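You operate a simulated robot arm through the tools that you are given. There is no shell and no other tool.

The job below is to be done with a simulated two-armed robot. You get a single attempt, and the scene is never put back.

Task
Take the orange card marked next job and put it on the deck of the banding machine. Then open the drawer marked wipes, take the yellow brush with green band on the middle shelf under the zinc top and put it away in the inside of drawer marked wipes and shut the wipes again. Then fetch the yellow tin marked grease and set it on the middle of the wooden board. Then press the blue button marked bench clear two times. Then put the silver plate with dark grey tab on the large green paper round with teal tab. Then put the medium silver wad with pink band on the top of the steel table with grey legs away on the top of table with pink edge. Keep to this order. Set down upright: yellow brush with green band, medium silver wad with pink band.

The check looks at the end state, three seconds after you hand in, the way a careful person would. Anything else that was tipped, shoved, dropped, spilled or broken makes it a failure.

Robot
Two 7-joint arms with two-finger parallel grippers on one trunk, on a base that moves. Base frame: it is fixed to the floor where the robot stands at the start and does not move with it; the origin is under the middle of the robot, x ahead of it, y to its left, z up. Lengths are in m, angles in degrees, forces in N, time in s.
The left shoulder is at the start at [0.05, 0.158, 0.983], the right one opposite. With the tool pointing down near the work surface each hand reaches from about 0.1 to 0.56 m from the robot's upright axis, wherever it stands, measured 20 degrees to its own side. Places, roughly: blue button marked bench clear [-3.2, 0.6, 1]; deck of the banding machine (24x24 cm) [-1, -2.68, 0.92]; drawer marked wipes [-1.1, -2.5, 0.6]; inside of drawer marked wipes [-1.1, -2.6, 0.5]; large green paper round with teal  (22x23x3 cm) [-1.2, -5.3, 0.4]; medium silver wad with pink band [-0.5, -2.75, 0.75]; middle of the wooden board (23x23 cm) [-2.08, 0.62, 0.88]; orange card marked next job [0.5, 0, 0.5]; silver plate with dark grey tab (13x13x2 cm) [-0.5, -2.5, 0.8]; top of table with pink edge [1.6, -5.3, 0.8]; yellow brush with green band (10x5x6 cm) [-0.4, 0.7, 0.5]. Payload 3.91 kg a hand.
The tool frame of a hand sits at the grasp point between the pads (the TCP): z along the fingers, y along the line on which they close. The tips reach 0.03 m beyond it. The gripper opens to 0.11 m. The fingers are 0.02 m wide and 0.01 m thick; the gripper's body (0.048 by 0.112 m) begins 0.055 m behind the TCP.
Orientation is that of the tool frame in the base frame, as a unit quaternion [x, y, z, w]. With the fingers straight down and closing along the base's y, the tool's x points along the base's -x, its y along +y and its z along -z.

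Tools
- The arms move only by the tool step_arm. It takes "left_targets", "right_targets" or both (then of equal length, played together; a hand with none holds still); each is one flat list of numbers, 7 for each row, row after row: the turn, a rotation vector about the tool's x, y, z in units of 4 degrees (1.0 is 4 degrees), then the shift along the tool's x, y, z in units of 50 mm (1.0 is 50 mm), then the finger opening in m, from 0 to 0.11. In form: [ax, ay, az, dx, dy, dz, grip, ax, ay, az, dx, dy, dz, grip, ...]. A call has 1 to 20 rows; each row shifts and turns the commanded pose from where the row before left it, along the tool's axes as they then stand. A call with a number of a shift or a turn outside -1 to 1 is refused whole. Each row takes 0.2 s and may step no farther than 0.05 m and 8.6 degrees from the row before; otherwise, or with a gripper value out of range, the whole call is refused. A pose out of reach is approached as far as the arm can. The call stops where the force on the tool passes 40 N (or 10 N more than at its start, if that is more) or the arm is blocked; 0.2 s more then pass. Each finger travels about 0.153 m/s and halts on what it meets, pressing with about 37 N; the grip force reading is that of the motor and also rises with nothing between the fingers. The clock runs only during rows and for 0.2 s after the last one: add rows that do not move to give the fingers time. It gives the time, the measured TCP pose, the force on the tool (base axes), the opening and the grip force at its end, in the units of the frame above (readings bear some noise), with the torque about the TCP (base axes, N m) and any sound that the robot's microphone picked up.
- Cameras (640 x 400 px; columns grow to the right, rows downward): "scene" is now at [0.0882, 0.0585, 1.0979]; the picture's right is [0.78, -0.63, 0.00], its down [-0.48, -0.60, -0.64] and it looks along [0.40, 0.50, -0.77] (base axes); focal length 214 px, centre (320, 200). "left" rides on the left gripper at [0.073, -0.017, -0.103] in its tool frame; the picture's right is [0.23, 0.97, 0.00], its down [-0.76, 0.18, -0.62] and it looks along [-0.61, 0.14, 0.78] (tool axes); focal length 222 px, centre (320, 200). "right" rides on the right gripper at [0.072, 0.017, -0.103] in its tool frame; the picture's right is [-0.23, 0.97, 0.00], its down [-0.76, -0.18, -0.62] and it looks along [-0.61, -0.14, 0.78] (tool axes); focal length 222 px, centre (320, 200). There is no depth. A picture from a camera that has moved, and an enlarged one, comes with that camera's place and axes in the base frame and with its lens.
- snapshot(camera): a new picture of that camera. No time passes.
- slide_trunk(by): slides the trunk up (or, below 0, down) by that many m; the arms and the scene camera ride with it, the base frame stays. It gives what a move gives, with no picture.
- steer(legs): drives the robot by 1 to 6 legs, each [ahead, turn to the left] in m and degrees, along the robot's own axes; the way and the turn of a leg run together, so that a leg with both is an arc; at most 1.5 m and 180 degrees a leg. The arms and the cameras ride along, it lands a little off, and it stops where it bumps. It gives what a move gives.
- pan_tilt(pan, tilt): turns the head with the scene camera to pan (to the left, within 80 degrees either way) and tilt (down, from -29 to 69), counted from straight ahead of the robot. It gives what a move gives.
- inspect(camera, box): a new picture of the part [left, top, right, bottom] of that camera's present view, enlarged. No time passes.
- finish_job(): hands the job in; it is judged then, once.

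Places have to be worked out from the pictures, the camera data and where the tool is seen. Open the grippers and draw the arms clear of the work before you hand the job in, unless the task says otherwise.

The tools are called as name(argument=value, ...) on one line, values as JSON. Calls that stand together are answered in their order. step_arm: Moves the arms, as the interface text tells. Its arguments: {"type":"object","properties":{"left_targets":{"type":"array","items":{"type":"number"}},"right_targets":{"type":"array","items":{"type":"number"}}},"required":[]} The other tools are called the same way: slide_trunk (by) moves the trunk up or down; steer (legs) drives the base; pan_tilt (pan, tilt) turns the head that bears the scene camera; snapshot (camera) takes a picture; inspect (camera, box) takes an enlarged picture of a part of a camera's view; finish_job () hands the job in.

At the start:

```text
t: 0.0
left_ee_pos: [0.2772, 0.4238, 0.8648]
left_orientation: [0.001, 1.0, 0.001, 0.0]
left_contact_force: [0.7, -0.4, -0.6]
left_ft_torque: [-0.02, 0.01, -0.04]
left_finger_gap: 0.11
left_grasp_force: 0.1
right_ee_pos: [0.3349, 0.0632, 0.886]
right_orientation: [0.002, 1.0, 0.0, 0.0]
right_contact_force: [0.2, 0.0, -1.0]
right_ft_torque: [-0.02, -0.03, 0.0]
right_finger_gap: 0.11
right_grasp_force: 0.1
trunk travel left (down, up): [-0.225, 0.257]
robot x, y, heading: [-0.0011, 0.0025, 0.0]
head pan, tilt (commanded): [51.0, 50.1]
```

scene: 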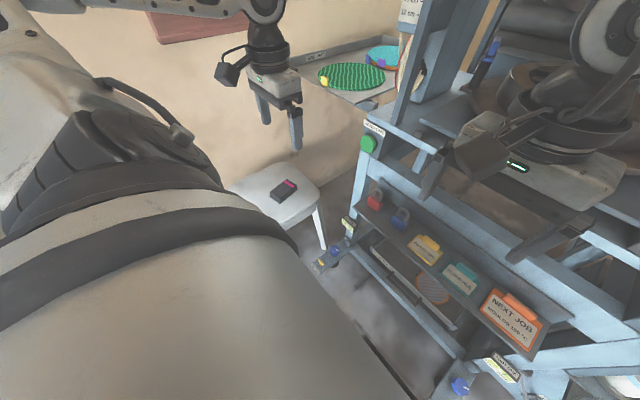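
right: 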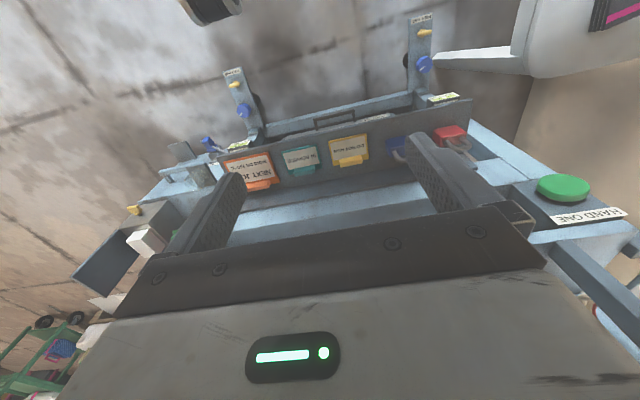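
left: 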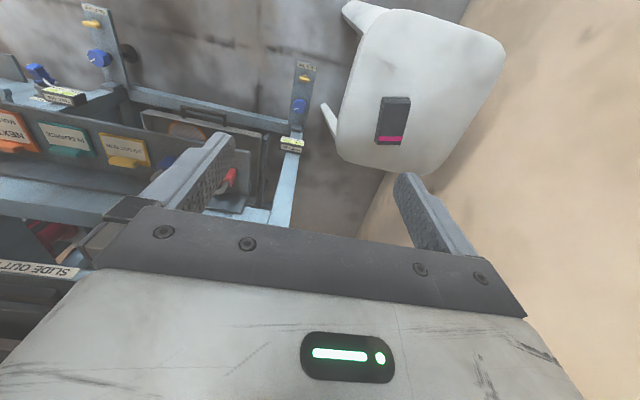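

I see the cards on a rack in front of the robot, with the orange NEXT JOB card low on it. I'll look around with the head first to learn the layout.

pan_tilt(pan=0, tilt=45)

snapshot(camera="scene")

pan_tilt(pan=0, tilt=5)

snapshot(camera="scene")

pan_tilt(pan=80, tilt=20)

snapshot(camera="scene")

pan_tilt(pan=-80, tilt=20)

snapshot(camera="scene")

```text
t: 1.2
left_ee_pos: [0.2769, 0.4227, 0.8639]
left_orientation: [0.001, 1.0, 0.001, 0.0]
left_contact_force: [-0.1, 0.3, 0.3]
left_ft_torque: [0.0, 0.03, -0.04]
left_finger_gap: 0.1099
left_grasp_force: 0.0
right_ee_pos: [0.3356, 0.0624, 0.8863]
right_orientation: [0.003, 1.0, -0.001, 0.0]
right_contact_force: [-0.4, 0.2, 0.6]
right_ft_torque: [0.0, 0.03, 0.0]
right_finger_gap: 0.11
right_grasp_force: 0.1
trunk travel left (down, up): [-0.225, 0.257]
robot x, y, heading: [-0.0036, -0.0006, 0.1]
head pan, tilt (commanded): [0.0, 45.0]
```

```text
taken
camera scene: at [0.1211, -0.0012, 1.1049], right [0.0, -1.0, 0.0], down [-0.71, 0.0, -0.71], along [0.71, 0.0, -0.71], focal length 214 px, centre (320, 200)
```

scene: 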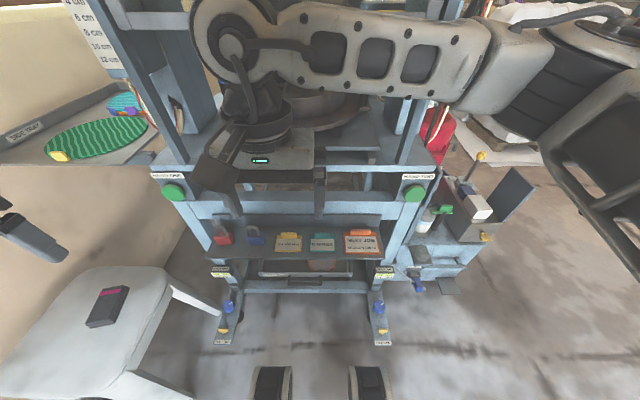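

```text
t: 2.3
left_ee_pos: [0.2765, 0.423, 0.8644]
left_orientation: [0.002, 1.0, 0.001, 0.0]
left_contact_force: [-0.9, 0.1, 0.1]
left_ft_torque: [0.01, 0.0, -0.01]
left_finger_gap: 0.1098
left_grasp_force: 0.0
right_ee_pos: [0.3346, 0.0624, 0.8856]
right_orientation: [0.001, 1.0, 0.0, -0.001]
right_contact_force: [-0.8, -0.3, -0.2]
right_ft_torque: [0.0, 0.0, 0.02]
right_finger_gap: 0.1101
right_grasp_force: 0.1
trunk travel left (down, up): [-0.225, 0.257]
robot x, y, heading: [-0.0005, -0.0029, -0.1]
head pan, tilt (commanded): [0.0, 5.0]
```

```text
taken
camera scene: at [0.1317, -0.0013, 1.1679], right [0.0, -1.0, 0.0], down [-0.09, 0.0, -1.0], along [1.0, 0.0, -0.09], focal length 214 px, centre (320, 200)
```

scene: 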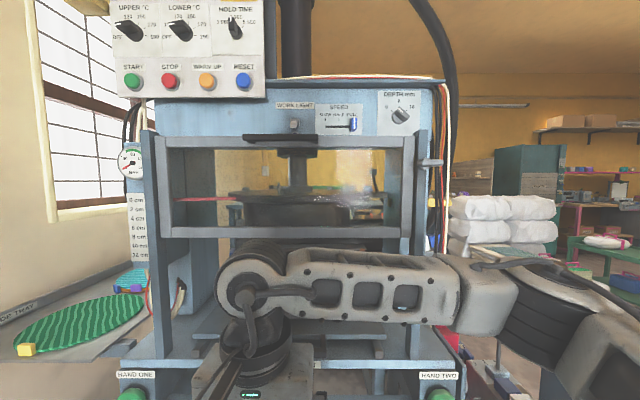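

```text
t: 3.8
left_ee_pos: [0.2758, 0.4234, 0.8639]
left_orientation: [0.003, 1.0, 0.001, 0.0]
left_contact_force: [0.1, -0.1, -0.8]
left_ft_torque: [-0.02, 0.0, 0.0]
left_finger_gap: 0.1101
left_grasp_force: 0.1
right_ee_pos: [0.3361, 0.0619, 0.8861]
right_orientation: [0.003, 1.0, 0.0, 0.0]
right_contact_force: [0.4, -0.4, 0.0]
right_ft_torque: [-0.02, -0.01, 0.0]
right_finger_gap: 0.1099
right_grasp_force: 0.1
trunk travel left (down, up): [-0.225, 0.257]
robot x, y, heading: [-0.0061, 0.0021, 0.2]
head pan, tilt (commanded): [80.0, 20.0]
```

```text
taken
camera scene: at [0.056, 0.0904, 1.1436], right [0.98, -0.17, 0.0], down [-0.06, -0.34, -0.94], along [0.16, 0.93, -0.34], focal length 214 px, centre (320, 200)
```

scene: 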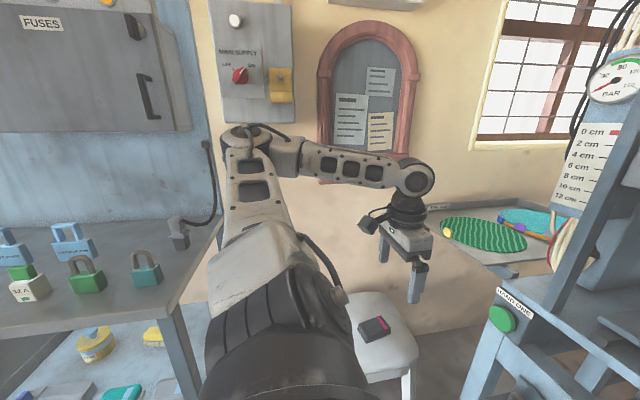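

```text
t: 6.2
left_ee_pos: [0.2759, 0.4228, 0.8635]
left_orientation: [0.002, 1.0, 0.001, 0.0]
left_contact_force: [0.7, -0.2, 0.6]
left_ft_torque: [0.04, 0.0, 0.03]
left_finger_gap: 0.1102
left_grasp_force: 0.0
right_ee_pos: [0.3344, 0.0622, 0.8851]
right_orientation: [0.002, 1.0, 0.0, 0.0]
right_contact_force: [-0.2, -0.5, 0.0]
right_ft_torque: [-0.02, 0.02, -0.03]
right_finger_gap: 0.1099
right_grasp_force: 0.0
trunk travel left (down, up): [-0.225, 0.257]
robot x, y, heading: [0.0014, -0.0012, 0.2]
head pan, tilt (commanded): [-80.0, 20.0]
```

```text
taken
camera scene: at [0.056, -0.093, 1.1436], right [-0.98, -0.17, 0.0], down [-0.06, 0.34, -0.94], along [0.16, -0.93, -0.34], focal length 214 px, centre (320, 200)
```

scene: 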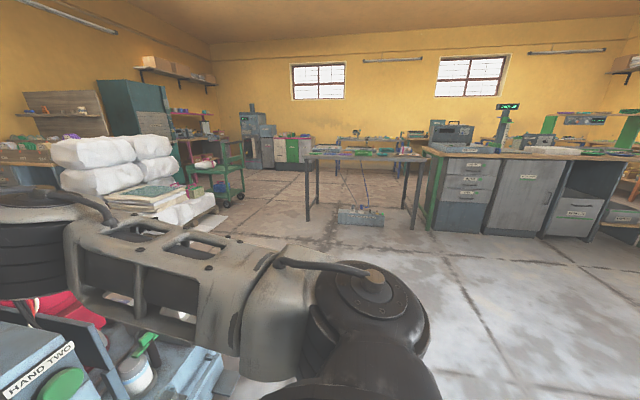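

The rack of cards is in front, low. I zoom in on it from the scene camera and the right wrist camera.

pan_tilt(pan=0, tilt=50)

inspect(camera="scene", box=[200, 120, 440, 270])

inspect(camera="right", box=[120, 60, 520, 310])

```text
t: 7.8
left_ee_pos: [0.2772, 0.423, 0.863]
left_orientation: [0.002, 1.0, 0.001, 0.001]
left_contact_force: [0.1, -0.2, 0.1]
left_ft_torque: [0.0, -0.04, 0.02]
left_finger_gap: 0.1097
left_grasp_force: 0.0
right_ee_pos: [0.3362, 0.0624, 0.886]
right_orientation: [0.002, 1.0, 0.0, 0.0]
right_contact_force: [-0.6, -0.8, 0.8]
right_ft_torque: [-0.01, -0.04, 0.0]
right_finger_gap: 0.1099
right_grasp_force: 0.1
trunk travel left (down, up): [-0.225, 0.257]
robot x, y, heading: [0.0013, -0.0018, 0.1]
head pan, tilt (commanded): [0.0, 50.0]
```

```text
2.67 times, centred on (320, 195) of scene
camera zoom: at [0.1168, -0.0014, 1.098], right [0.0, -1.0, 0.0], down [-0.77, 0.0, -0.64], along [0.64, 0.0, -0.77], focal length 572 px, centre (320, 213)
```

zoom: 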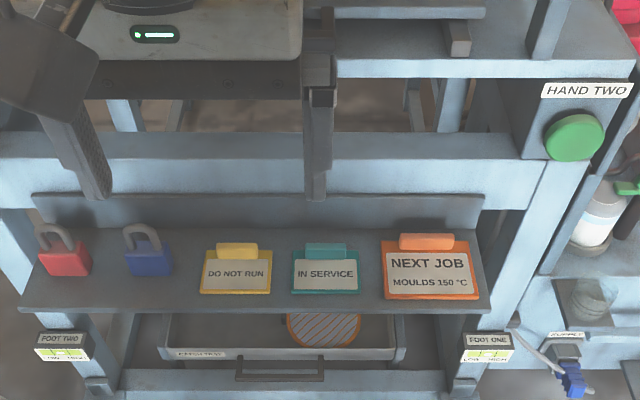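

```text
1.60 times, centred on (320, 185) of right
camera zoom: at [0.2628, 0.0805, 0.9892], right [0.23, 0.97, 0.0], down [0.76, -0.18, 0.62], along [0.61, -0.14, -0.78], focal length 355 px, centre (320, 224)
```

zoom: 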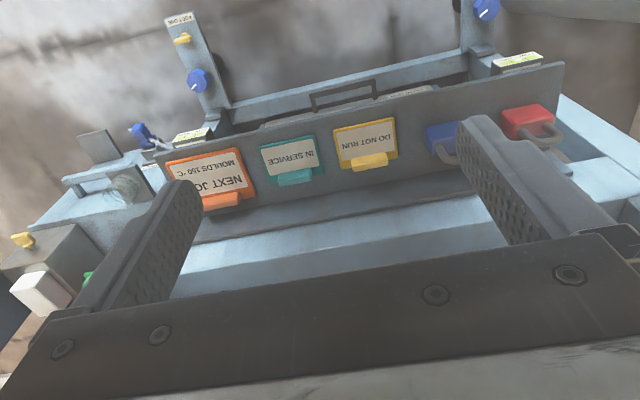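

The shelf with the cards is at about z 0.556 and the orange card's tab at about (0.518, -0.126, 0.565), beneath a crossbeam whose front face is near x 0.49. I'll bring the right hand down in front, and tilt it forward by 36° to look at the tab closely.

step_arm(right_targets=[0, 0, 0, 0.1, -0.633, 0.487, 0.11, 0, 0, 0, 0, -0.633, 0.487, 0.11, 0, 0, 0, 0, -0.633, 0.487, 0.11, 0, 0, 0, 0, -0.633, 0.487, 0.11, 0, 0, 0, 0, -0.633, 0.487, 0.11, 0, 0, 0, 0, -0.633, 0.487, 0.11, 0, -1, 0, 0, 0, 0, 0.11, 0, -1, 0, 0, 0, 0, 0.11, 0, -1, 0, 0, 0, 0, 0.11, 0, -1, 0, 0, 0, 0, 0.11, 0, -1, 0, 0, 0, 0, 0.11, 0, -1, 0, 0, 0, 0, 0.11, 0, -1, 0, 0, 0, 0, 0.11, 0, -1, 0, 0, 0, 0, 0.11, 0, -1, 0, 0, 0, 0, 0.11])

snapshot(camera="right")

snapshot(camera="scene")

```text
t: 11.0
left_ee_pos: [0.2756, 0.4236, 0.8641]
left_orientation: [0.002, 1.0, 0.001, 0.0]
left_contact_force: [-0.2, 0.1, -0.2]
left_ft_torque: [-0.01, 0.01, 0.03]
left_finger_gap: 0.1101
left_grasp_force: 0.1
right_ee_pos: [0.3344, -0.122, 0.7367]
right_orientation: [0.002, 0.951, -0.001, 0.31]
right_contact_force: [-0.1, -0.1, 0.7]
right_ft_torque: [0.0, -0.01, 0.03]
right_finger_gap: 0.1101
right_grasp_force: 0.1
right hand out of reach, approached as far as the arm can: row 15
trunk travel left (down, up): [-0.225, 0.257]
robot x, y, heading: [0.0004, -0.0022, 0.0]
head pan, tilt (commanded): [0.0, 50.0]
```

```text
taken
camera right: at [0.2151, -0.1055, 0.778], right [0.19, 0.97, 0.13], down [0.25, -0.18, 0.95], along [0.95, -0.15, -0.28], focal length 222 px, centre (320, 200)
```

right: 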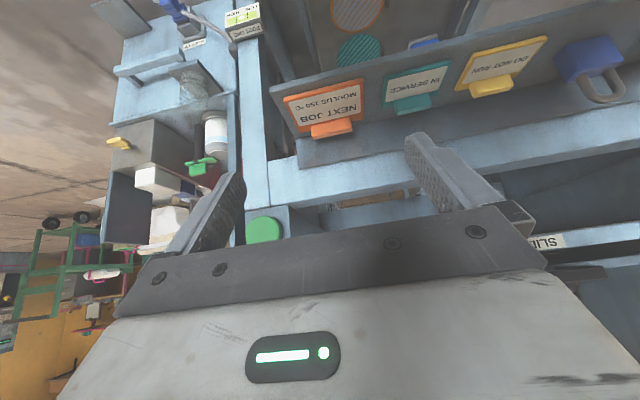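

```text
taken
camera scene: at [0.1168, -0.0013, 1.098], right [0.0, -1.0, 0.0], down [-0.77, 0.0, -0.64], along [0.64, 0.0, -0.77], focal length 214 px, centre (320, 200)
```

scene: 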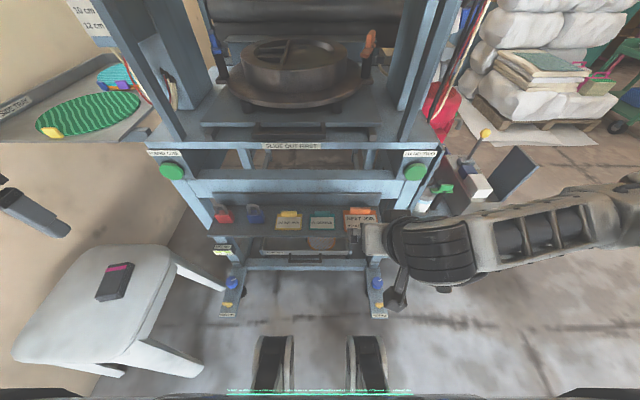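

The hand came down without trouble. I zoom in on the orange card and its tab.

inspect(camera="right", box=[240, 50, 480, 200])

inspect(camera="scene", box=[260, 170, 420, 270])

```text
2.67 times, centred on (360, 125) of right
camera zoom: at [0.2151, -0.1055, 0.778], right [0.19, 0.97, 0.13], down [0.25, -0.18, 0.95], along [0.95, -0.15, -0.28], focal length 592 px, centre (213, 400)
```

zoom: 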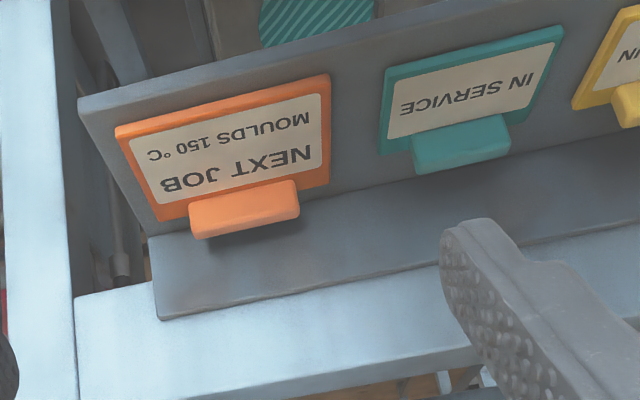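

```text
4.00 times, centred on (340, 220) of scene
camera zoom: at [0.1168, -0.0013, 1.098], right [0.0, -1.0, 0.0], down [-0.77, 0.0, -0.64], along [0.64, 0.0, -0.77], focal length 858 px, centre (240, 120)
```

zoom: 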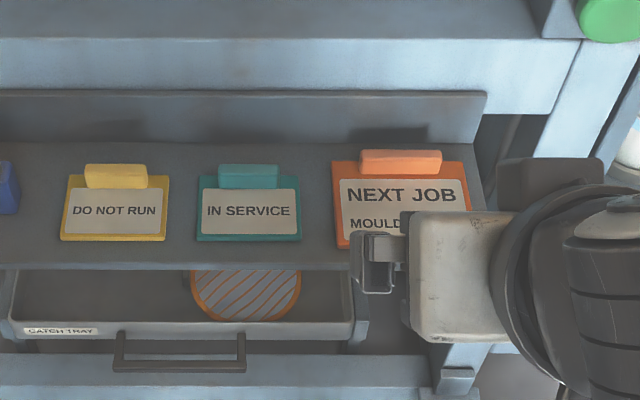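

The tab stands about 2 cm up at the card's back edge, about 6 cm wide, with centre near (0.513, -0.126). I lower the trunk a little to ease the reach.

slide_trunk(by=-0.1)

step_arm(right_targets=[0, 0, 0, -0.75, -0.027, 0.05, 0.09, 0, 0, 0, -0.75, -0.027, 0.05, 0.09, 0, 0, 0, -0.75, -0.027, 0.05, 0.09])

snapshot(camera="right")

snapshot(camera="scene")

```text
t: 12.3
left_ee_pos: [0.2756, 0.4227, 0.7649]
left_orientation: [0.002, 1.0, 0.002, 0.0]
left_contact_force: [0.2, 0.3, 0.9]
left_ft_torque: [-0.03, 0.0, -0.05]
left_finger_gap: 0.1101
left_grasp_force: 0.0
right_ee_pos: [0.3365, -0.1229, 0.6371]
right_orientation: [0.002, 0.951, 0.0, 0.309]
right_contact_force: [-0.5, -0.3, -0.6]
right_ft_torque: [0.01, -0.02, 0.0]
right_finger_gap: 0.1099
right_grasp_force: 0.1
trunk travel left (down, up): [-0.125, 0.357]
robot x, y, heading: [0.0001, 0.0008, -0.1]
head pan, tilt (commanded): [0.0, 50.0]
```

```text
t: 13.1
left_ee_pos: [0.2763, 0.4232, 0.7638]
left_orientation: [0.002, 1.0, 0.001, 0.0]
left_contact_force: [-0.2, 1.1, -0.1]
left_ft_torque: [0.0, 0.01, 0.0]
left_finger_gap: 0.11
left_grasp_force: 0.1
right_ee_pos: [0.4307, -0.1271, 0.6957]
right_orientation: [0.003, 0.952, -0.001, 0.307]
right_contact_force: [-0.8, -0.1, -0.6]
right_ft_torque: [0.01, 0.01, -0.05]
right_finger_gap: 0.0897
right_grasp_force: 0.0
trunk travel left (down, up): [-0.125, 0.357]
robot x, y, heading: [0.0004, -0.0001, -0.3]
head pan, tilt (commanded): [0.0, 50.0]
```

```text
taken
camera right: at [0.3115, -0.1108, 0.7381], right [0.19, 0.97, 0.13], down [0.25, -0.18, 0.95], along [0.95, -0.15, -0.28], focal length 222 px, centre (320, 200)
```

right: 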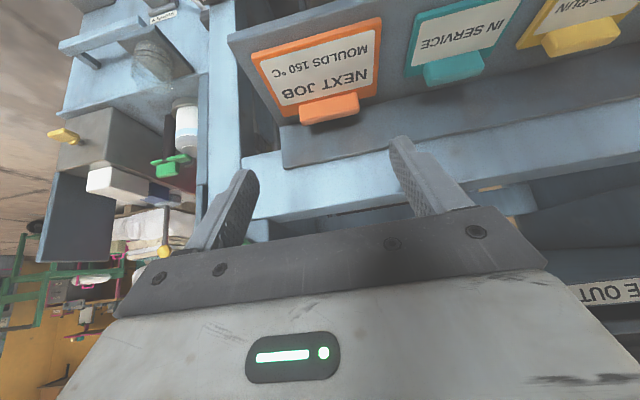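

```text
taken
camera scene: at [0.1168, -0.0013, 0.998], right [0.0, -1.0, 0.0], down [-0.77, 0.0, -0.64], along [0.64, 0.0, -0.77], focal length 214 px, centre (320, 200)
```

scene: 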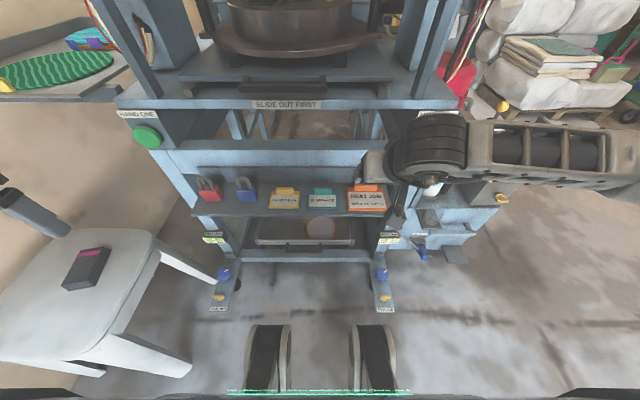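

I zoom both cameras on the tab to pin its place before the approach.

inspect(camera="scene", box=[300, 150, 420, 225])

inspect(camera="right", box=[230, 0, 470, 150])

```text
5.33 times, centred on (360, 188) of scene
camera zoom: at [0.1168, -0.0013, 0.998], right [0.0, -1.0, 0.0], down [-0.77, 0.0, -0.64], along [0.64, 0.0, -0.77], focal length 1144 px, centre (107, 267)
```

zoom: 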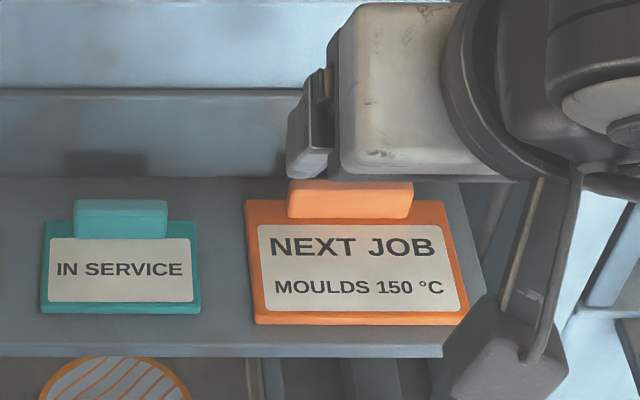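

```text
2.67 times, centred on (350, 75) of right
camera zoom: at [0.3115, -0.1108, 0.7381], right [0.19, 0.97, 0.13], down [0.25, -0.18, 0.95], along [0.95, -0.15, -0.28], focal length 592 px, centre (240, 533)
```

zoom: 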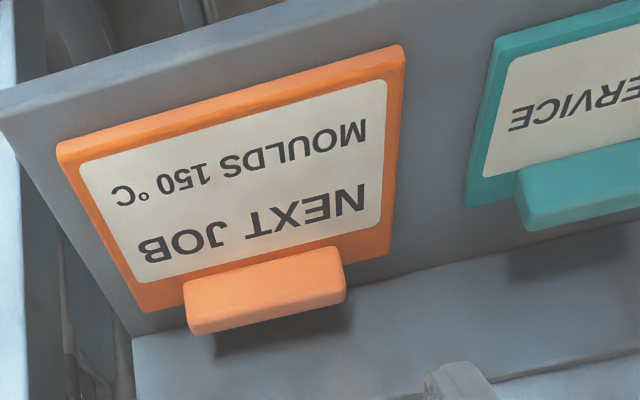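

Depth of the tab is still uncertain by about 1–2 cm, so I advance 5 cm along the finger direction and look again with the wrist camera.

step_arm(right_targets=[0, 0, 0, 0, 0, 0.5, 0.09, 0, 0, 0, 0, 0, 0.5, 0.09])

inspect(camera="right", box=[160, 0, 480, 200])

inspect(camera="scene", box=[300, 150, 420, 225])

```text
t: 13.7
left_ee_pos: [0.2762, 0.4226, 0.7634]
left_orientation: [0.001, 1.0, 0.001, 0.0]
left_contact_force: [0.1, 0.0, 0.4]
left_ft_torque: [0.02, -0.02, 0.02]
left_finger_gap: 0.1101
left_grasp_force: 0.0
right_ee_pos: [0.4585, -0.1281, 0.6566]
right_orientation: [0.002, 0.951, -0.001, 0.309]
right_contact_force: [-1.0, -0.1, 0.2]
right_ft_torque: [0.01, 0.0, 0.03]
right_finger_gap: 0.0901
right_grasp_force: 0.1
trunk travel left (down, up): [-0.125, 0.357]
robot x, y, heading: [0.0002, 0.0017, -0.1]
head pan, tilt (commanded): [0.0, 50.0]
```

```text
2.00 times, centred on (320, 100) of right
camera zoom: at [0.3401, -0.1108, 0.6973], right [0.19, 0.97, 0.13], down [0.25, -0.18, 0.95], along [0.95, -0.15, -0.28], focal length 444 px, centre (320, 400)
```

zoom: 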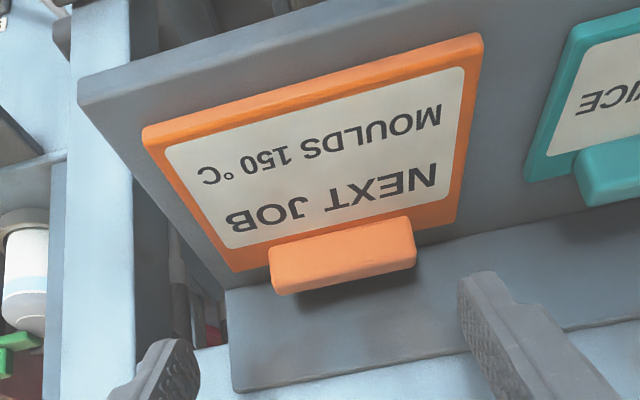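

```text
5.33 times, centred on (360, 188) of scene
camera zoom: at [0.1168, -0.0013, 0.9981], right [0.0, -1.0, 0.0], down [-0.77, 0.0, -0.64], along [0.64, 0.0, -0.77], focal length 1144 px, centre (107, 267)
```

zoom: 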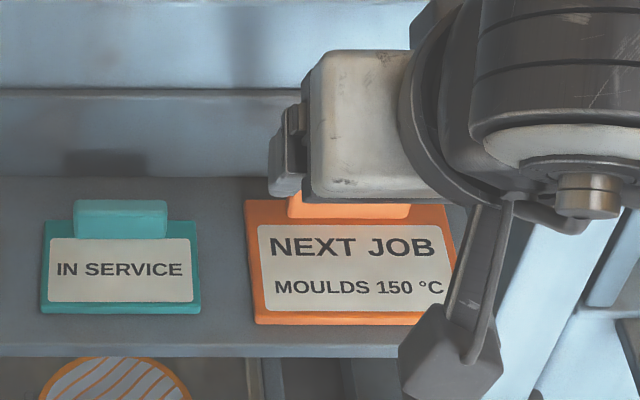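

Two wrist views give the tab's front face at about x 0.497, y -0.117, z 0.585–0.607. I move 4.5 cm further along the fingers and 1.1 cm to the left to straddle it.

step_arm(right_targets=[0, 0, 0, 0, 0.22, 0.4, 0.09, 0, 0, 0, 0, 0, 0.4, 0.09])

snapshot(camera="right")

inspect(camera="right", box=[160, 50, 480, 250])

```text
t: 14.3
left_ee_pos: [0.2777, 0.4234, 0.7644]
left_orientation: [0.001, 1.0, 0.002, 0.0]
left_contact_force: [0.5, -0.5, 0.0]
left_ft_torque: [-0.02, 0.01, -0.02]
left_finger_gap: 0.1101
left_grasp_force: 0.1
right_ee_pos: [0.4836, -0.1163, 0.6239]
right_orientation: [0.003, 0.951, 0.0, 0.309]
right_contact_force: [-0.8, 0.1, 0.0]
right_ft_torque: [0.0, -0.05, -0.01]
right_finger_gap: 0.09
right_grasp_force: 0.2
trunk travel left (down, up): [-0.125, 0.357]
robot x, y, heading: [0.0004, 0.001, -0.1]
head pan, tilt (commanded): [0.0, 50.0]
```

```text
taken
camera right: at [0.3638, -0.0996, 0.6647], right [0.19, 0.97, 0.13], down [0.25, -0.18, 0.95], along [0.95, -0.15, -0.28], focal length 222 px, centre (320, 200)
```

right: 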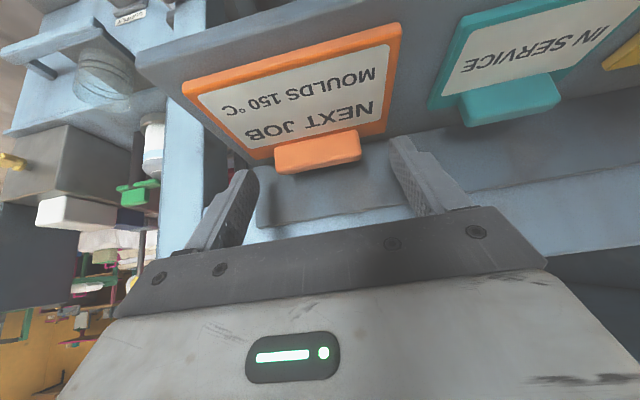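

```text
2.00 times, centred on (320, 150) of right
camera zoom: at [0.3638, -0.0996, 0.6647], right [0.19, 0.97, 0.13], down [0.25, -0.18, 0.95], along [0.95, -0.15, -0.28], focal length 444 px, centre (320, 300)
```

zoom: 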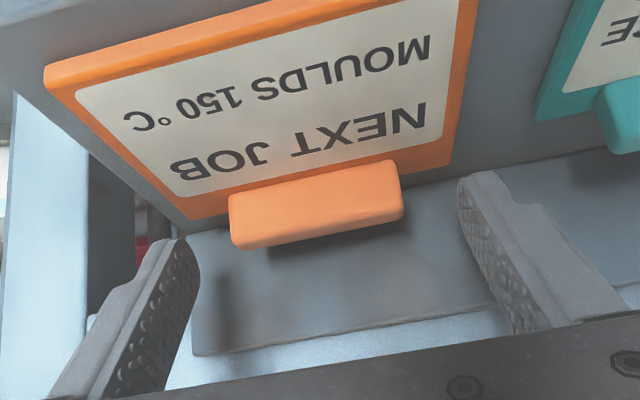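

The fingers straddle the tab; it is centred left-right. By the wrist views the tips need about 1.3 cm more to cover the tab without touching the card.

step_arm(right_targets=[0, 0, 0, -0.02, 0, 0.28, 0.09, 0, 0, 0, 0, 0, 0, 0.09])

inspect(camera="right", box=[160, 50, 480, 250])

```text
t: 14.9
left_ee_pos: [0.2755, 0.4228, 0.7631]
left_orientation: [0.002, 1.0, 0.002, 0.0]
left_contact_force: [-0.5, 1.0, -0.9]
left_ft_torque: [0.03, 0.0, -0.01]
left_finger_gap: 0.11
left_grasp_force: 0.0
right_ee_pos: [0.4918, -0.1172, 0.6134]
right_orientation: [0.003, 0.951, -0.001, 0.308]
right_contact_force: [-0.2, 0.3, 0.1]
right_ft_torque: [0.0, -0.02, -0.01]
right_finger_gap: 0.0898
right_grasp_force: 0.0
trunk travel left (down, up): [-0.125, 0.357]
robot x, y, heading: [0.0008, -0.001, -0.1]
head pan, tilt (commanded): [0.0, 50.0]
```

```text
2.00 times, centred on (320, 150) of right
camera zoom: at [0.3724, -0.0996, 0.6538], right [0.19, 0.97, 0.13], down [0.25, -0.18, 0.95], along [0.95, -0.15, -0.28], focal length 444 px, centre (320, 300)
```

zoom: 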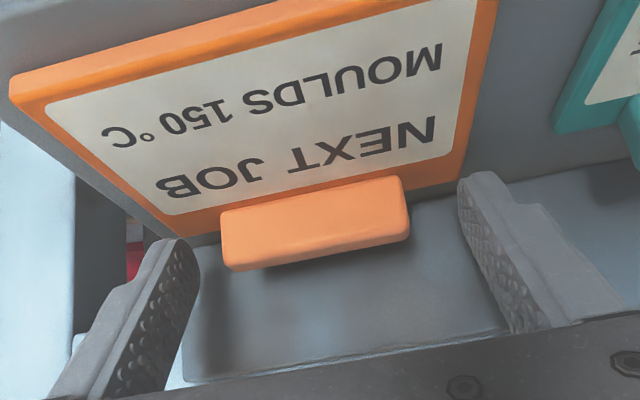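

The tips are within about 3 mm of the card beside the tab. I edge 1.5 mm more and close on the tab.

step_arm(right_targets=[0, 0, 0, 0, 0, 0.03, 0.09, 0, 0, 0, 0, 0, 0, 0.07, 0, 0, 0, 0, 0, 0, 0.05, 0, 0, 0, 0, 0, 0, 0.05, 0, 0, 0, 0, 0, 0, 0.05])

inspect(camera="right", box=[160, 50, 480, 250])

```text
t: 16.1
left_ee_pos: [0.2771, 0.4233, 0.7636]
left_orientation: [0.001, 1.0, 0.001, 0.0]
left_contact_force: [-0.6, 0.0, 0.6]
left_ft_torque: [0.01, 0.0, 0.01]
left_finger_gap: 0.11
left_grasp_force: 0.1
right_ee_pos: [0.494, -0.1172, 0.612]
right_orientation: [0.003, 0.951, -0.001, 0.309]
right_contact_force: [0.7, -0.5, 2.8]
right_ft_torque: [0.16, -0.08, -0.02]
right_finger_gap: 0.059
right_grasp_force: 37.1
trunk travel left (down, up): [-0.125, 0.357]
robot x, y, heading: [0.0001, 0.0008, -0.1]
head pan, tilt (commanded): [0.0, 50.0]
```

```text
2.00 times, centred on (320, 150) of right
camera zoom: at [0.3735, -0.0996, 0.6533], right [0.19, 0.97, 0.13], down [0.25, -0.18, 0.95], along [0.95, -0.15, -0.28], focal length 444 px, centre (320, 300)
```

zoom: 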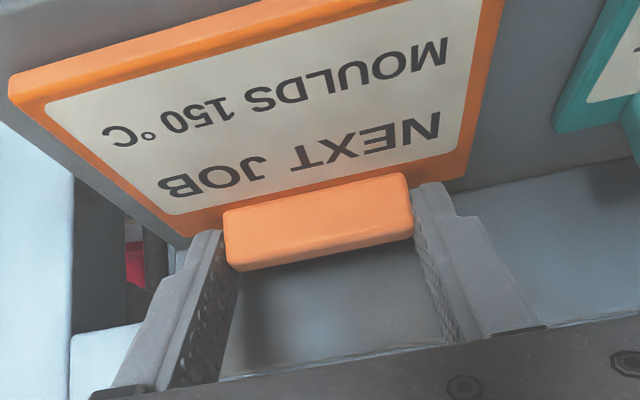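

The tab is held (gap 0.059 m, 37 N). I draw back along the fingers to lift the card off the shelf.

step_arm(right_targets=[0, 0, 0, 0, 0, -0.3, 0.05, 0, 0, 0, 0, 0, -0.5, 0.05, 0, 0, 0, 0, 0, -0.6, 0.05, 0, 0, 0, 0, 0, -0.8, 0.05])

snapshot(camera="right")

snapshot(camera="scene")

```text
t: 17.1
left_ee_pos: [0.2768, 0.4238, 0.7652]
left_orientation: [0.002, 1.0, 0.001, 0.0]
left_contact_force: [0.1, 0.8, -0.8]
left_ft_torque: [-0.01, 0.01, 0.01]
left_finger_gap: 0.11
left_grasp_force: 0.1
right_ee_pos: [0.4285, -0.1177, 0.7021]
right_orientation: [0.003, 0.951, -0.002, 0.308]
right_contact_force: [0.1, 0.1, -0.3]
right_ft_torque: [0.0, 0.01, -0.01]
right_finger_gap: 0.0588
right_grasp_force: 37.1
trunk travel left (down, up): [-0.125, 0.357]
robot x, y, heading: [-0.0002, 0.0021, 0.1]
head pan, tilt (commanded): [0.0, 50.0]
```

```text
taken
camera right: at [0.3088, -0.0998, 0.7421], right [0.19, 0.97, 0.13], down [0.25, -0.18, 0.95], along [0.95, -0.15, -0.28], focal length 222 px, centre (320, 200)
```

right: 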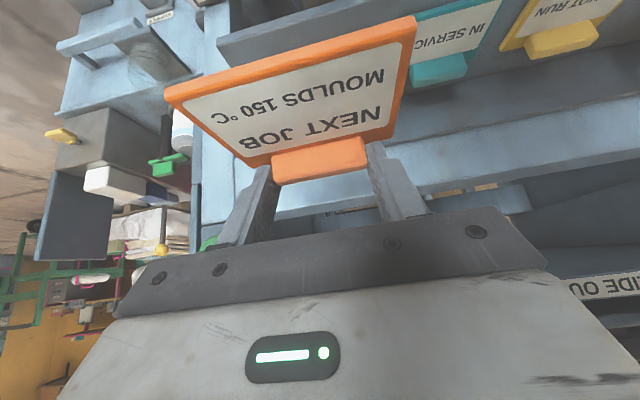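

```text
taken
camera scene: at [0.1169, -0.0013, 0.998], right [0.0, -1.0, 0.0], down [-0.77, 0.0, -0.64], along [0.64, 0.0, -0.77], focal length 214 px, centre (320, 200)
```

scene: 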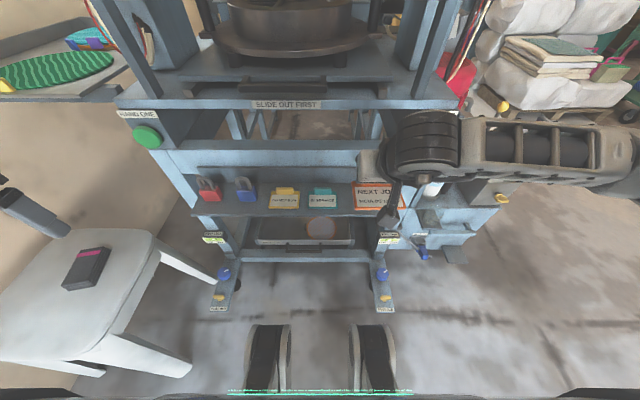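

The card is free and level, and the other cards are untouched. I tuck both hands in before driving: the right one back with the card, the left one toward the middle.

step_arm(right_targets=[0, 0, 0, 0.45, -0.3, -0.57, 0.05, 0, 0, 0, 0.45, -0.3, -0.57, 0.05, 0, 0, 0, 0, 0, 0, 0.05, 0, 0, 0, 0, 0, 0, 0.05], left_targets=[0, 0, 0, 0, -0.85, -0.2, 0.11, 0, 0, 0, 0, -0.85, -0.2, 0.11, 0, 0, 0, 0, -0.85, -0.2, 0.11, 0, 0, 0, 0, -0.85, -0.2, 0.11])

slide_trunk(by=0.15)

pan_tilt(pan=80, tilt=25)

snapshot(camera="scene")

```text
t: 18.1
left_ee_pos: [0.2762, 0.2531, 0.8036]
left_orientation: [0.002, 1.0, 0.0, -0.002]
left_contact_force: [0.1, -0.5, 0.7]
left_ft_torque: [-0.02, 0.0, 0.0]
left_finger_gap: 0.11
left_grasp_force: 0.1
right_ee_pos: [0.3662, -0.144, 0.7197]
right_orientation: [0.002, 0.952, -0.001, 0.308]
right_contact_force: [-0.3, -0.5, -0.4]
right_ft_torque: [0.01, -0.03, 0.0]
right_finger_gap: 0.0588
right_grasp_force: 37.3
right hand out of reach, approached as far as the arm can: row 2
trunk travel left (down, up): [-0.125, 0.357]
robot x, y, heading: [0.0013, -0.0018, -0.1]
head pan, tilt (commanded): [0.0, 50.0]
```

```text
t: 19.9
left_ee_pos: [0.2758, 0.2549, 0.9532]
left_orientation: [0.002, 1.0, 0.001, 0.0]
left_contact_force: [-0.8, -0.5, -0.4]
left_ft_torque: [-0.03, -0.01, 0.0]
left_finger_gap: 0.1104
left_grasp_force: 0.0
right_ee_pos: [0.3677, -0.1429, 0.8693]
right_orientation: [0.003, 0.951, -0.002, 0.309]
right_contact_force: [-0.7, -0.8, 0.7]
right_ft_torque: [0.02, -0.05, -0.01]
right_finger_gap: 0.0586
right_grasp_force: 36.5
trunk travel left (down, up): [-0.275, 0.207]
robot x, y, heading: [0.0011, -0.0009, -0.2]
head pan, tilt (commanded): [0.0, 50.0]
```

```text
t: 21.4
left_ee_pos: [0.2755, 0.2526, 0.9539]
left_orientation: [0.001, 1.0, 0.001, 0.0]
left_contact_force: [-0.3, 0.0, -0.1]
left_ft_torque: [-0.03, -0.01, 0.02]
left_finger_gap: 0.1099
left_grasp_force: 0.1
right_ee_pos: [0.3666, -0.1425, 0.8699]
right_orientation: [0.003, 0.952, -0.002, 0.307]
right_contact_force: [-0.2, -0.5, 0.2]
right_ft_torque: [0.01, -0.01, 0.03]
right_finger_gap: 0.0587
right_grasp_force: 36.9
trunk travel left (down, up): [-0.275, 0.207]
robot x, y, heading: [-0.0013, 0.0025, 0.1]
head pan, tilt (commanded): [80.0, 25.0]
```

```text
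taken
camera scene: at [0.0559, 0.0894, 1.1855], right [0.98, -0.17, 0.0], down [-0.07, -0.42, -0.91], along [0.16, 0.89, -0.42], focal length 214 px, centre (320, 200)
```

scene: 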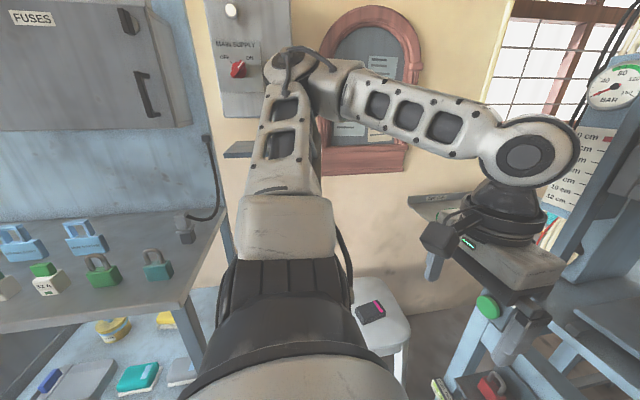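

The arms are tucked and the way behind looks clear of the elbow (table edge near y 0.42, elbow high at z 1.2). I back off 0.4 m and turn right 90°.

steer(legs=[[-0.4, 0], [0, -90]])

pan_tilt(pan=0, tilt=15)

snapshot(camera="scene")

pan_tilt(pan=60, tilt=15)

snapshot(camera="scene")

pan_tilt(pan=-60, tilt=15)

snapshot(camera="scene")

```text
t: 27.7
left_ee_pos: [-0.1434, -0.2781, 0.9529]
left_orientation: [0.71, 0.704, 0.0, -0.001]
left_contact_force: [0.9, -0.4, 0.2]
left_ft_torque: [0.0, 0.01, 0.0]
left_finger_gap: 0.1098
left_grasp_force: 0.0
right_ee_pos: [-0.5415, -0.3664, 0.8716]
right_orientation: [0.676, 0.669, -0.22, 0.216]
right_contact_force: [1.4, -0.5, -1.0]
right_ft_torque: [0.01, 0.0, -0.05]
right_finger_gap: 0.0587
right_grasp_force: 37.0
trunk travel left (down, up): [-0.275, 0.207]
robot x, y, heading: [-0.4012, -0.0015, -90.1]
head pan, tilt (commanded): [80.0, 25.0]
```

```text
t: 29.2
left_ee_pos: [-0.1444, -0.2761, 0.9531]
left_orientation: [0.711, 0.703, 0.0, 0.0]
left_contact_force: [0.3, 0.9, 0.2]
left_ft_torque: [-0.02, -0.02, 0.02]
left_finger_gap: 0.1099
left_grasp_force: 0.0
right_ee_pos: [-0.5416, -0.3656, 0.8712]
right_orientation: [0.676, 0.669, -0.22, 0.216]
right_contact_force: [-0.9, 0.6, -1.5]
right_ft_torque: [0.0, 0.0, 0.0]
right_finger_gap: 0.0591
right_grasp_force: 37.1
trunk travel left (down, up): [-0.275, 0.207]
robot x, y, heading: [-0.3966, -0.0031, -90.2]
head pan, tilt (commanded): [0.0, 15.0]
```

```text
taken
camera scene: at [-0.3975, -0.1347, 1.2017], right [-1.0, 0.0, 0.0], down [0.0, 0.26, -0.97], along [0.0, -0.97, -0.26], focal length 214 px, centre (320, 200)
```

scene: 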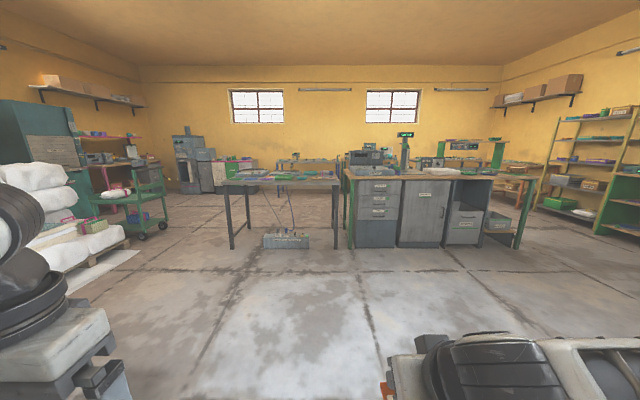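

```text
t: 30.5
left_ee_pos: [-0.1442, -0.2767, 0.954]
left_orientation: [0.71, 0.704, 0.0, 0.0]
left_contact_force: [0.2, -0.6, 0.1]
left_ft_torque: [0.01, 0.02, 0.0]
left_finger_gap: 0.11
left_grasp_force: 0.1
right_ee_pos: [-0.5402, -0.3663, 0.871]
right_orientation: [0.676, 0.669, -0.219, 0.217]
right_contact_force: [-0.7, 1.0, -0.2]
right_ft_torque: [-0.02, -0.02, -0.02]
right_finger_gap: 0.0586
right_grasp_force: 37.2
trunk travel left (down, up): [-0.275, 0.207]
robot x, y, heading: [-0.3944, -0.0011, -90.3]
head pan, tilt (commanded): [60.0, 15.0]
```

```text
taken
camera scene: at [-0.3165, -0.0884, 1.2018], right [-0.5, -0.86, 0.0], down [-0.22, 0.13, -0.97], along [0.83, -0.49, -0.26], focal length 214 px, centre (320, 200)
```

scene: 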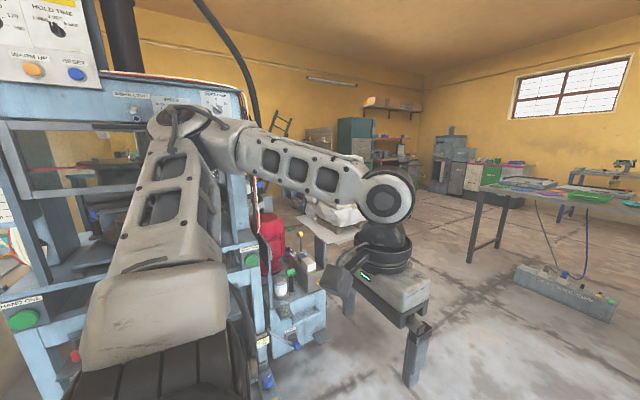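

```text
t: 32.5
left_ee_pos: [-0.1443, -0.2769, 0.954]
left_orientation: [0.71, 0.704, 0.001, 0.0]
left_contact_force: [-0.8, -0.1, -0.5]
left_ft_torque: [0.0, 0.0, -0.02]
left_finger_gap: 0.1098
left_grasp_force: 0.1
right_ee_pos: [-0.5415, -0.3669, 0.8707]
right_orientation: [0.676, 0.67, -0.22, 0.216]
right_contact_force: [-0.7, -0.7, -0.6]
right_ft_torque: [-0.01, -0.03, -0.01]
right_finger_gap: 0.0589
right_grasp_force: 36.8
trunk travel left (down, up): [-0.275, 0.207]
robot x, y, heading: [-0.3965, 0.0017, -90.3]
head pan, tilt (commanded): [-60.0, 15.0]
```

```text
taken
camera scene: at [-0.4782, -0.0878, 1.2017], right [-0.5, 0.87, 0.0], down [0.22, 0.13, -0.97], along [-0.84, -0.48, -0.26], focal length 214 px, centre (320, 200)
```

scene: 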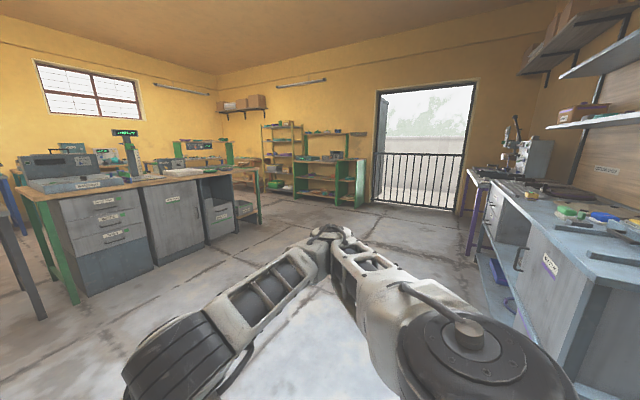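

The room is clear between here and the counter with drawers and the banding machine. I zoom in on that area.

pan_tilt(pan=0, tilt=15)

inspect(camera="scene", box=[210, 120, 530, 260])

inspect(camera="scene", box=[330, 130, 450, 205])

```text
t: 33.8
left_ee_pos: [-0.146, -0.2764, 0.9548]
left_orientation: [0.71, 0.704, -0.001, 0.0]
left_contact_force: [0.3, -0.4, 0.0]
left_ft_torque: [0.01, -0.01, -0.01]
left_finger_gap: 0.11
left_grasp_force: 0.0
right_ee_pos: [-0.541, -0.366, 0.8704]
right_orientation: [0.676, 0.669, -0.22, 0.216]
right_contact_force: [0.1, -0.4, -0.6]
right_ft_torque: [-0.02, -0.01, -0.02]
right_finger_gap: 0.0588
right_grasp_force: 36.6
trunk travel left (down, up): [-0.275, 0.207]
robot x, y, heading: [-0.3973, 0.0, -90.2]
head pan, tilt (commanded): [0.0, 15.0]
```

```text
2.00 times, centred on (370, 190) of scene
camera zoom: at [-0.3976, -0.1347, 1.2017], right [-1.0, 0.0, 0.0], down [0.0, 0.26, -0.97], along [0.0, -0.97, -0.26], focal length 429 px, centre (220, 220)
```

zoom: 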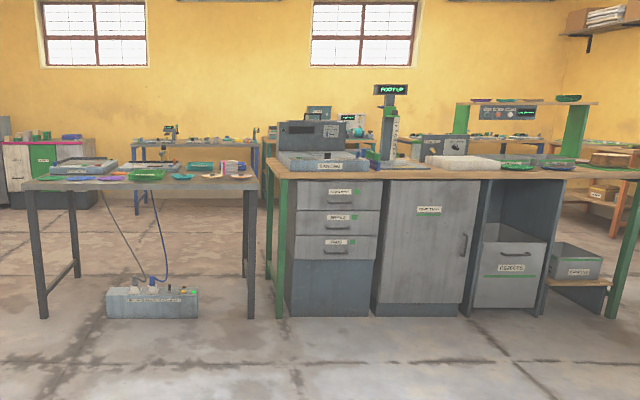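

```text
5.33 times, centred on (390, 168) of scene
camera zoom: at [-0.3976, -0.1347, 1.2017], right [-1.0, 0.0, 0.0], down [0.0, 0.26, -0.97], along [0.0, -0.97, -0.26], focal length 1144 px, centre (-53, 373)
```

zoom: 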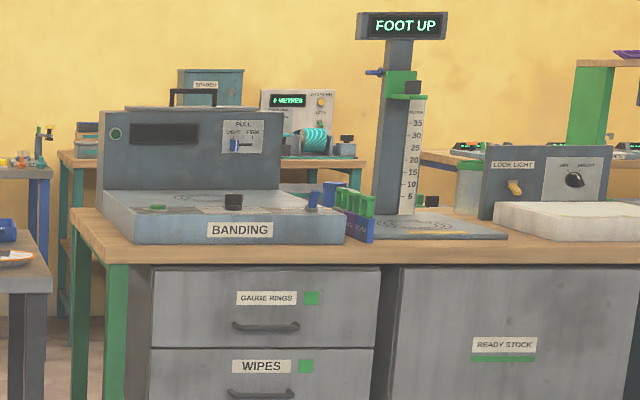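

The banding machine sits at the left end of the counter top over the GAUGE RINGS and WIPES drawers. I drive to about (-0.85, -1.9), facing it.

steer(legs=[[0, -13.4], [1.3, 0], [0.65, 0], [0, 13.4]])

pan_tilt(pan=0, tilt=25)

snapshot(camera="scene")

inspect(camera="scene", box=[200, 130, 520, 330])

```text
t: 45.2
left_ee_pos: [-0.6247, -2.1692, 0.9545]
left_orientation: [0.718, 0.696, 0.001, 0.001]
left_contact_force: [0.2, -0.3, -0.3]
left_ft_torque: [0.01, 0.0, 0.01]
left_finger_gap: 0.1099
left_grasp_force: 0.0
right_ee_pos: [-1.0237, -2.2486, 0.8699]
right_orientation: [0.683, 0.662, -0.222, 0.214]
right_contact_force: [0.7, -0.2, -0.6]
right_ft_torque: [-0.02, 0.04, 0.0]
right_finger_gap: 0.0589
right_grasp_force: 36.8
trunk travel left (down, up): [-0.275, 0.207]
robot x, y, heading: [-0.8732, -1.8882, -91.4]
head pan, tilt (commanded): [0.0, 15.0]
```

```text
t: 45.9
left_ee_pos: [-0.6254, -2.1688, 0.9538]
left_orientation: [0.717, 0.697, 0.001, 0.0]
left_contact_force: [-0.1, 0.0, -0.3]
left_ft_torque: [0.03, -0.01, 0.01]
left_finger_gap: 0.1099
left_grasp_force: 0.1
right_ee_pos: [-1.024, -2.2481, 0.8698]
right_orientation: [0.683, 0.662, -0.222, 0.214]
right_contact_force: [0.2, 0.6, -0.4]
right_ft_torque: [-0.01, 0.04, -0.02]
right_finger_gap: 0.0589
right_grasp_force: 36.5
trunk travel left (down, up): [-0.275, 0.207]
robot x, y, heading: [-0.8717, -1.885, -91.4]
head pan, tilt (commanded): [0.0, 25.0]
```

```text
taken
camera scene: at [-0.8755, -2.0191, 1.1856], right [-1.0, 0.03, 0.0], down [0.01, 0.42, -0.91], along [-0.02, -0.91, -0.42], focal length 214 px, centre (320, 200)
```

scene: 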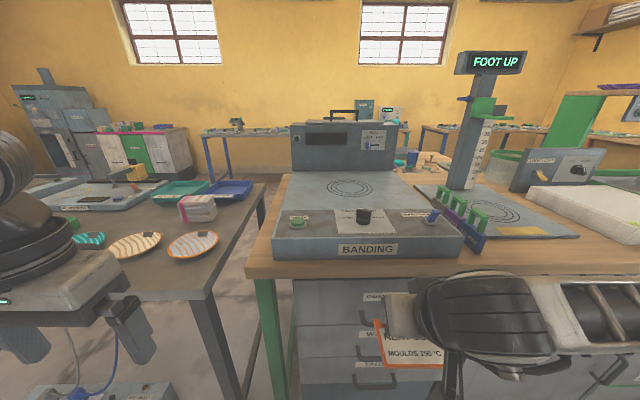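

```text
2.00 times, centred on (360, 230) of scene
camera zoom: at [-0.8755, -2.0191, 1.1856], right [-1.0, 0.03, 0.0], down [0.01, 0.42, -0.91], along [-0.02, -0.91, -0.42], focal length 429 px, centre (240, 140)
```

zoom: 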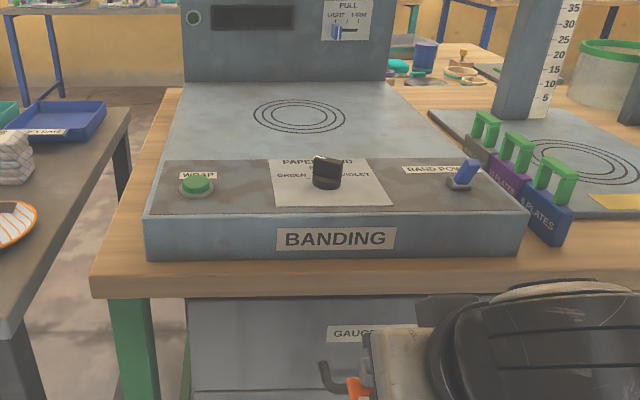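

The deck is the area with the ring marks behind the control strip, centred near (-0.99, -2.69, 0.92). I raise the trunk so the card clears the machine, and look down to judge the base's clearance to the counter.

slide_trunk(by=0.18)

pan_tilt(pan=0, tilt=69)

snapshot(camera="scene")

snapshot(camera="right")

```text
t: 47.9
left_ee_pos: [-0.6256, -2.1684, 1.1346]
left_orientation: [0.718, 0.696, 0.001, 0.001]
left_contact_force: [-0.7, 0.0, -0.4]
left_ft_torque: [0.01, 0.01, 0.01]
left_finger_gap: 0.1098
left_grasp_force: 0.2
right_ee_pos: [-1.0246, -2.2484, 1.0495]
right_orientation: [0.683, 0.663, -0.222, 0.214]
right_contact_force: [0.2, -0.7, -0.6]
right_ft_torque: [0.0, 0.02, 0.0]
right_finger_gap: 0.0586
right_grasp_force: 37.2
trunk travel left (down, up): [-0.455, 0.027]
robot x, y, heading: [-0.8724, -1.8868, -91.7]
head pan, tilt (commanded): [0.0, 25.0]
```

```text
t: 49.0
left_ee_pos: [-0.6264, -2.1668, 1.1338]
left_orientation: [0.717, 0.697, 0.001, 0.001]
left_contact_force: [0.3, 0.9, 0.3]
left_ft_torque: [-0.01, 0.0, -0.04]
left_finger_gap: 0.11
left_grasp_force: 0.0
right_ee_pos: [-1.0237, -2.2477, 1.0506]
right_orientation: [0.683, 0.662, -0.222, 0.214]
right_contact_force: [-0.7, -0.2, -0.1]
right_ft_torque: [0.01, 0.01, -0.01]
right_finger_gap: 0.0588
right_grasp_force: 36.8
trunk travel left (down, up): [-0.455, 0.027]
robot x, y, heading: [-0.8729, -1.8874, -91.5]
head pan, tilt (commanded): [0.0, 68.8]
```

```text
taken
camera scene: at [-0.8745, -1.983, 1.3061], right [-1.0, 0.03, 0.0], down [0.02, 0.93, -0.36], along [-0.01, -0.36, -0.93], focal length 214 px, centre (320, 200)
```

scene: 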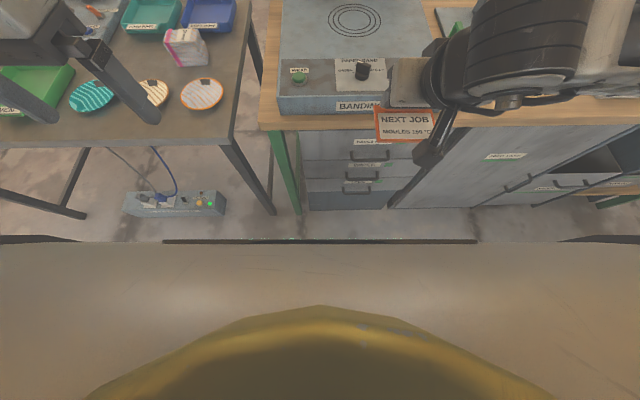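

```text
taken
camera right: at [-1.0039, -2.1295, 1.0913], right [0.97, -0.21, 0.13], down [-0.18, -0.25, 0.95], along [-0.17, -0.95, -0.28], focal length 222 px, centre (320, 200)
```

right: 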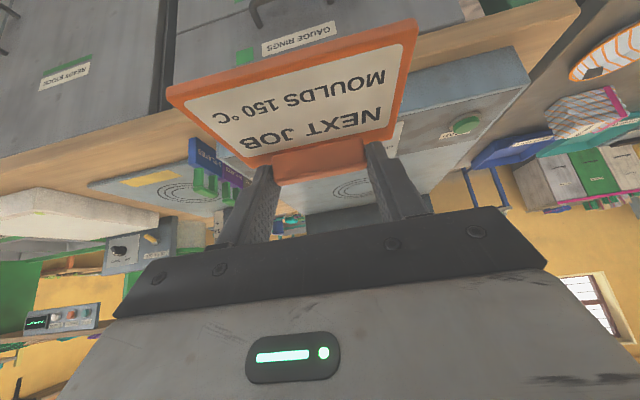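

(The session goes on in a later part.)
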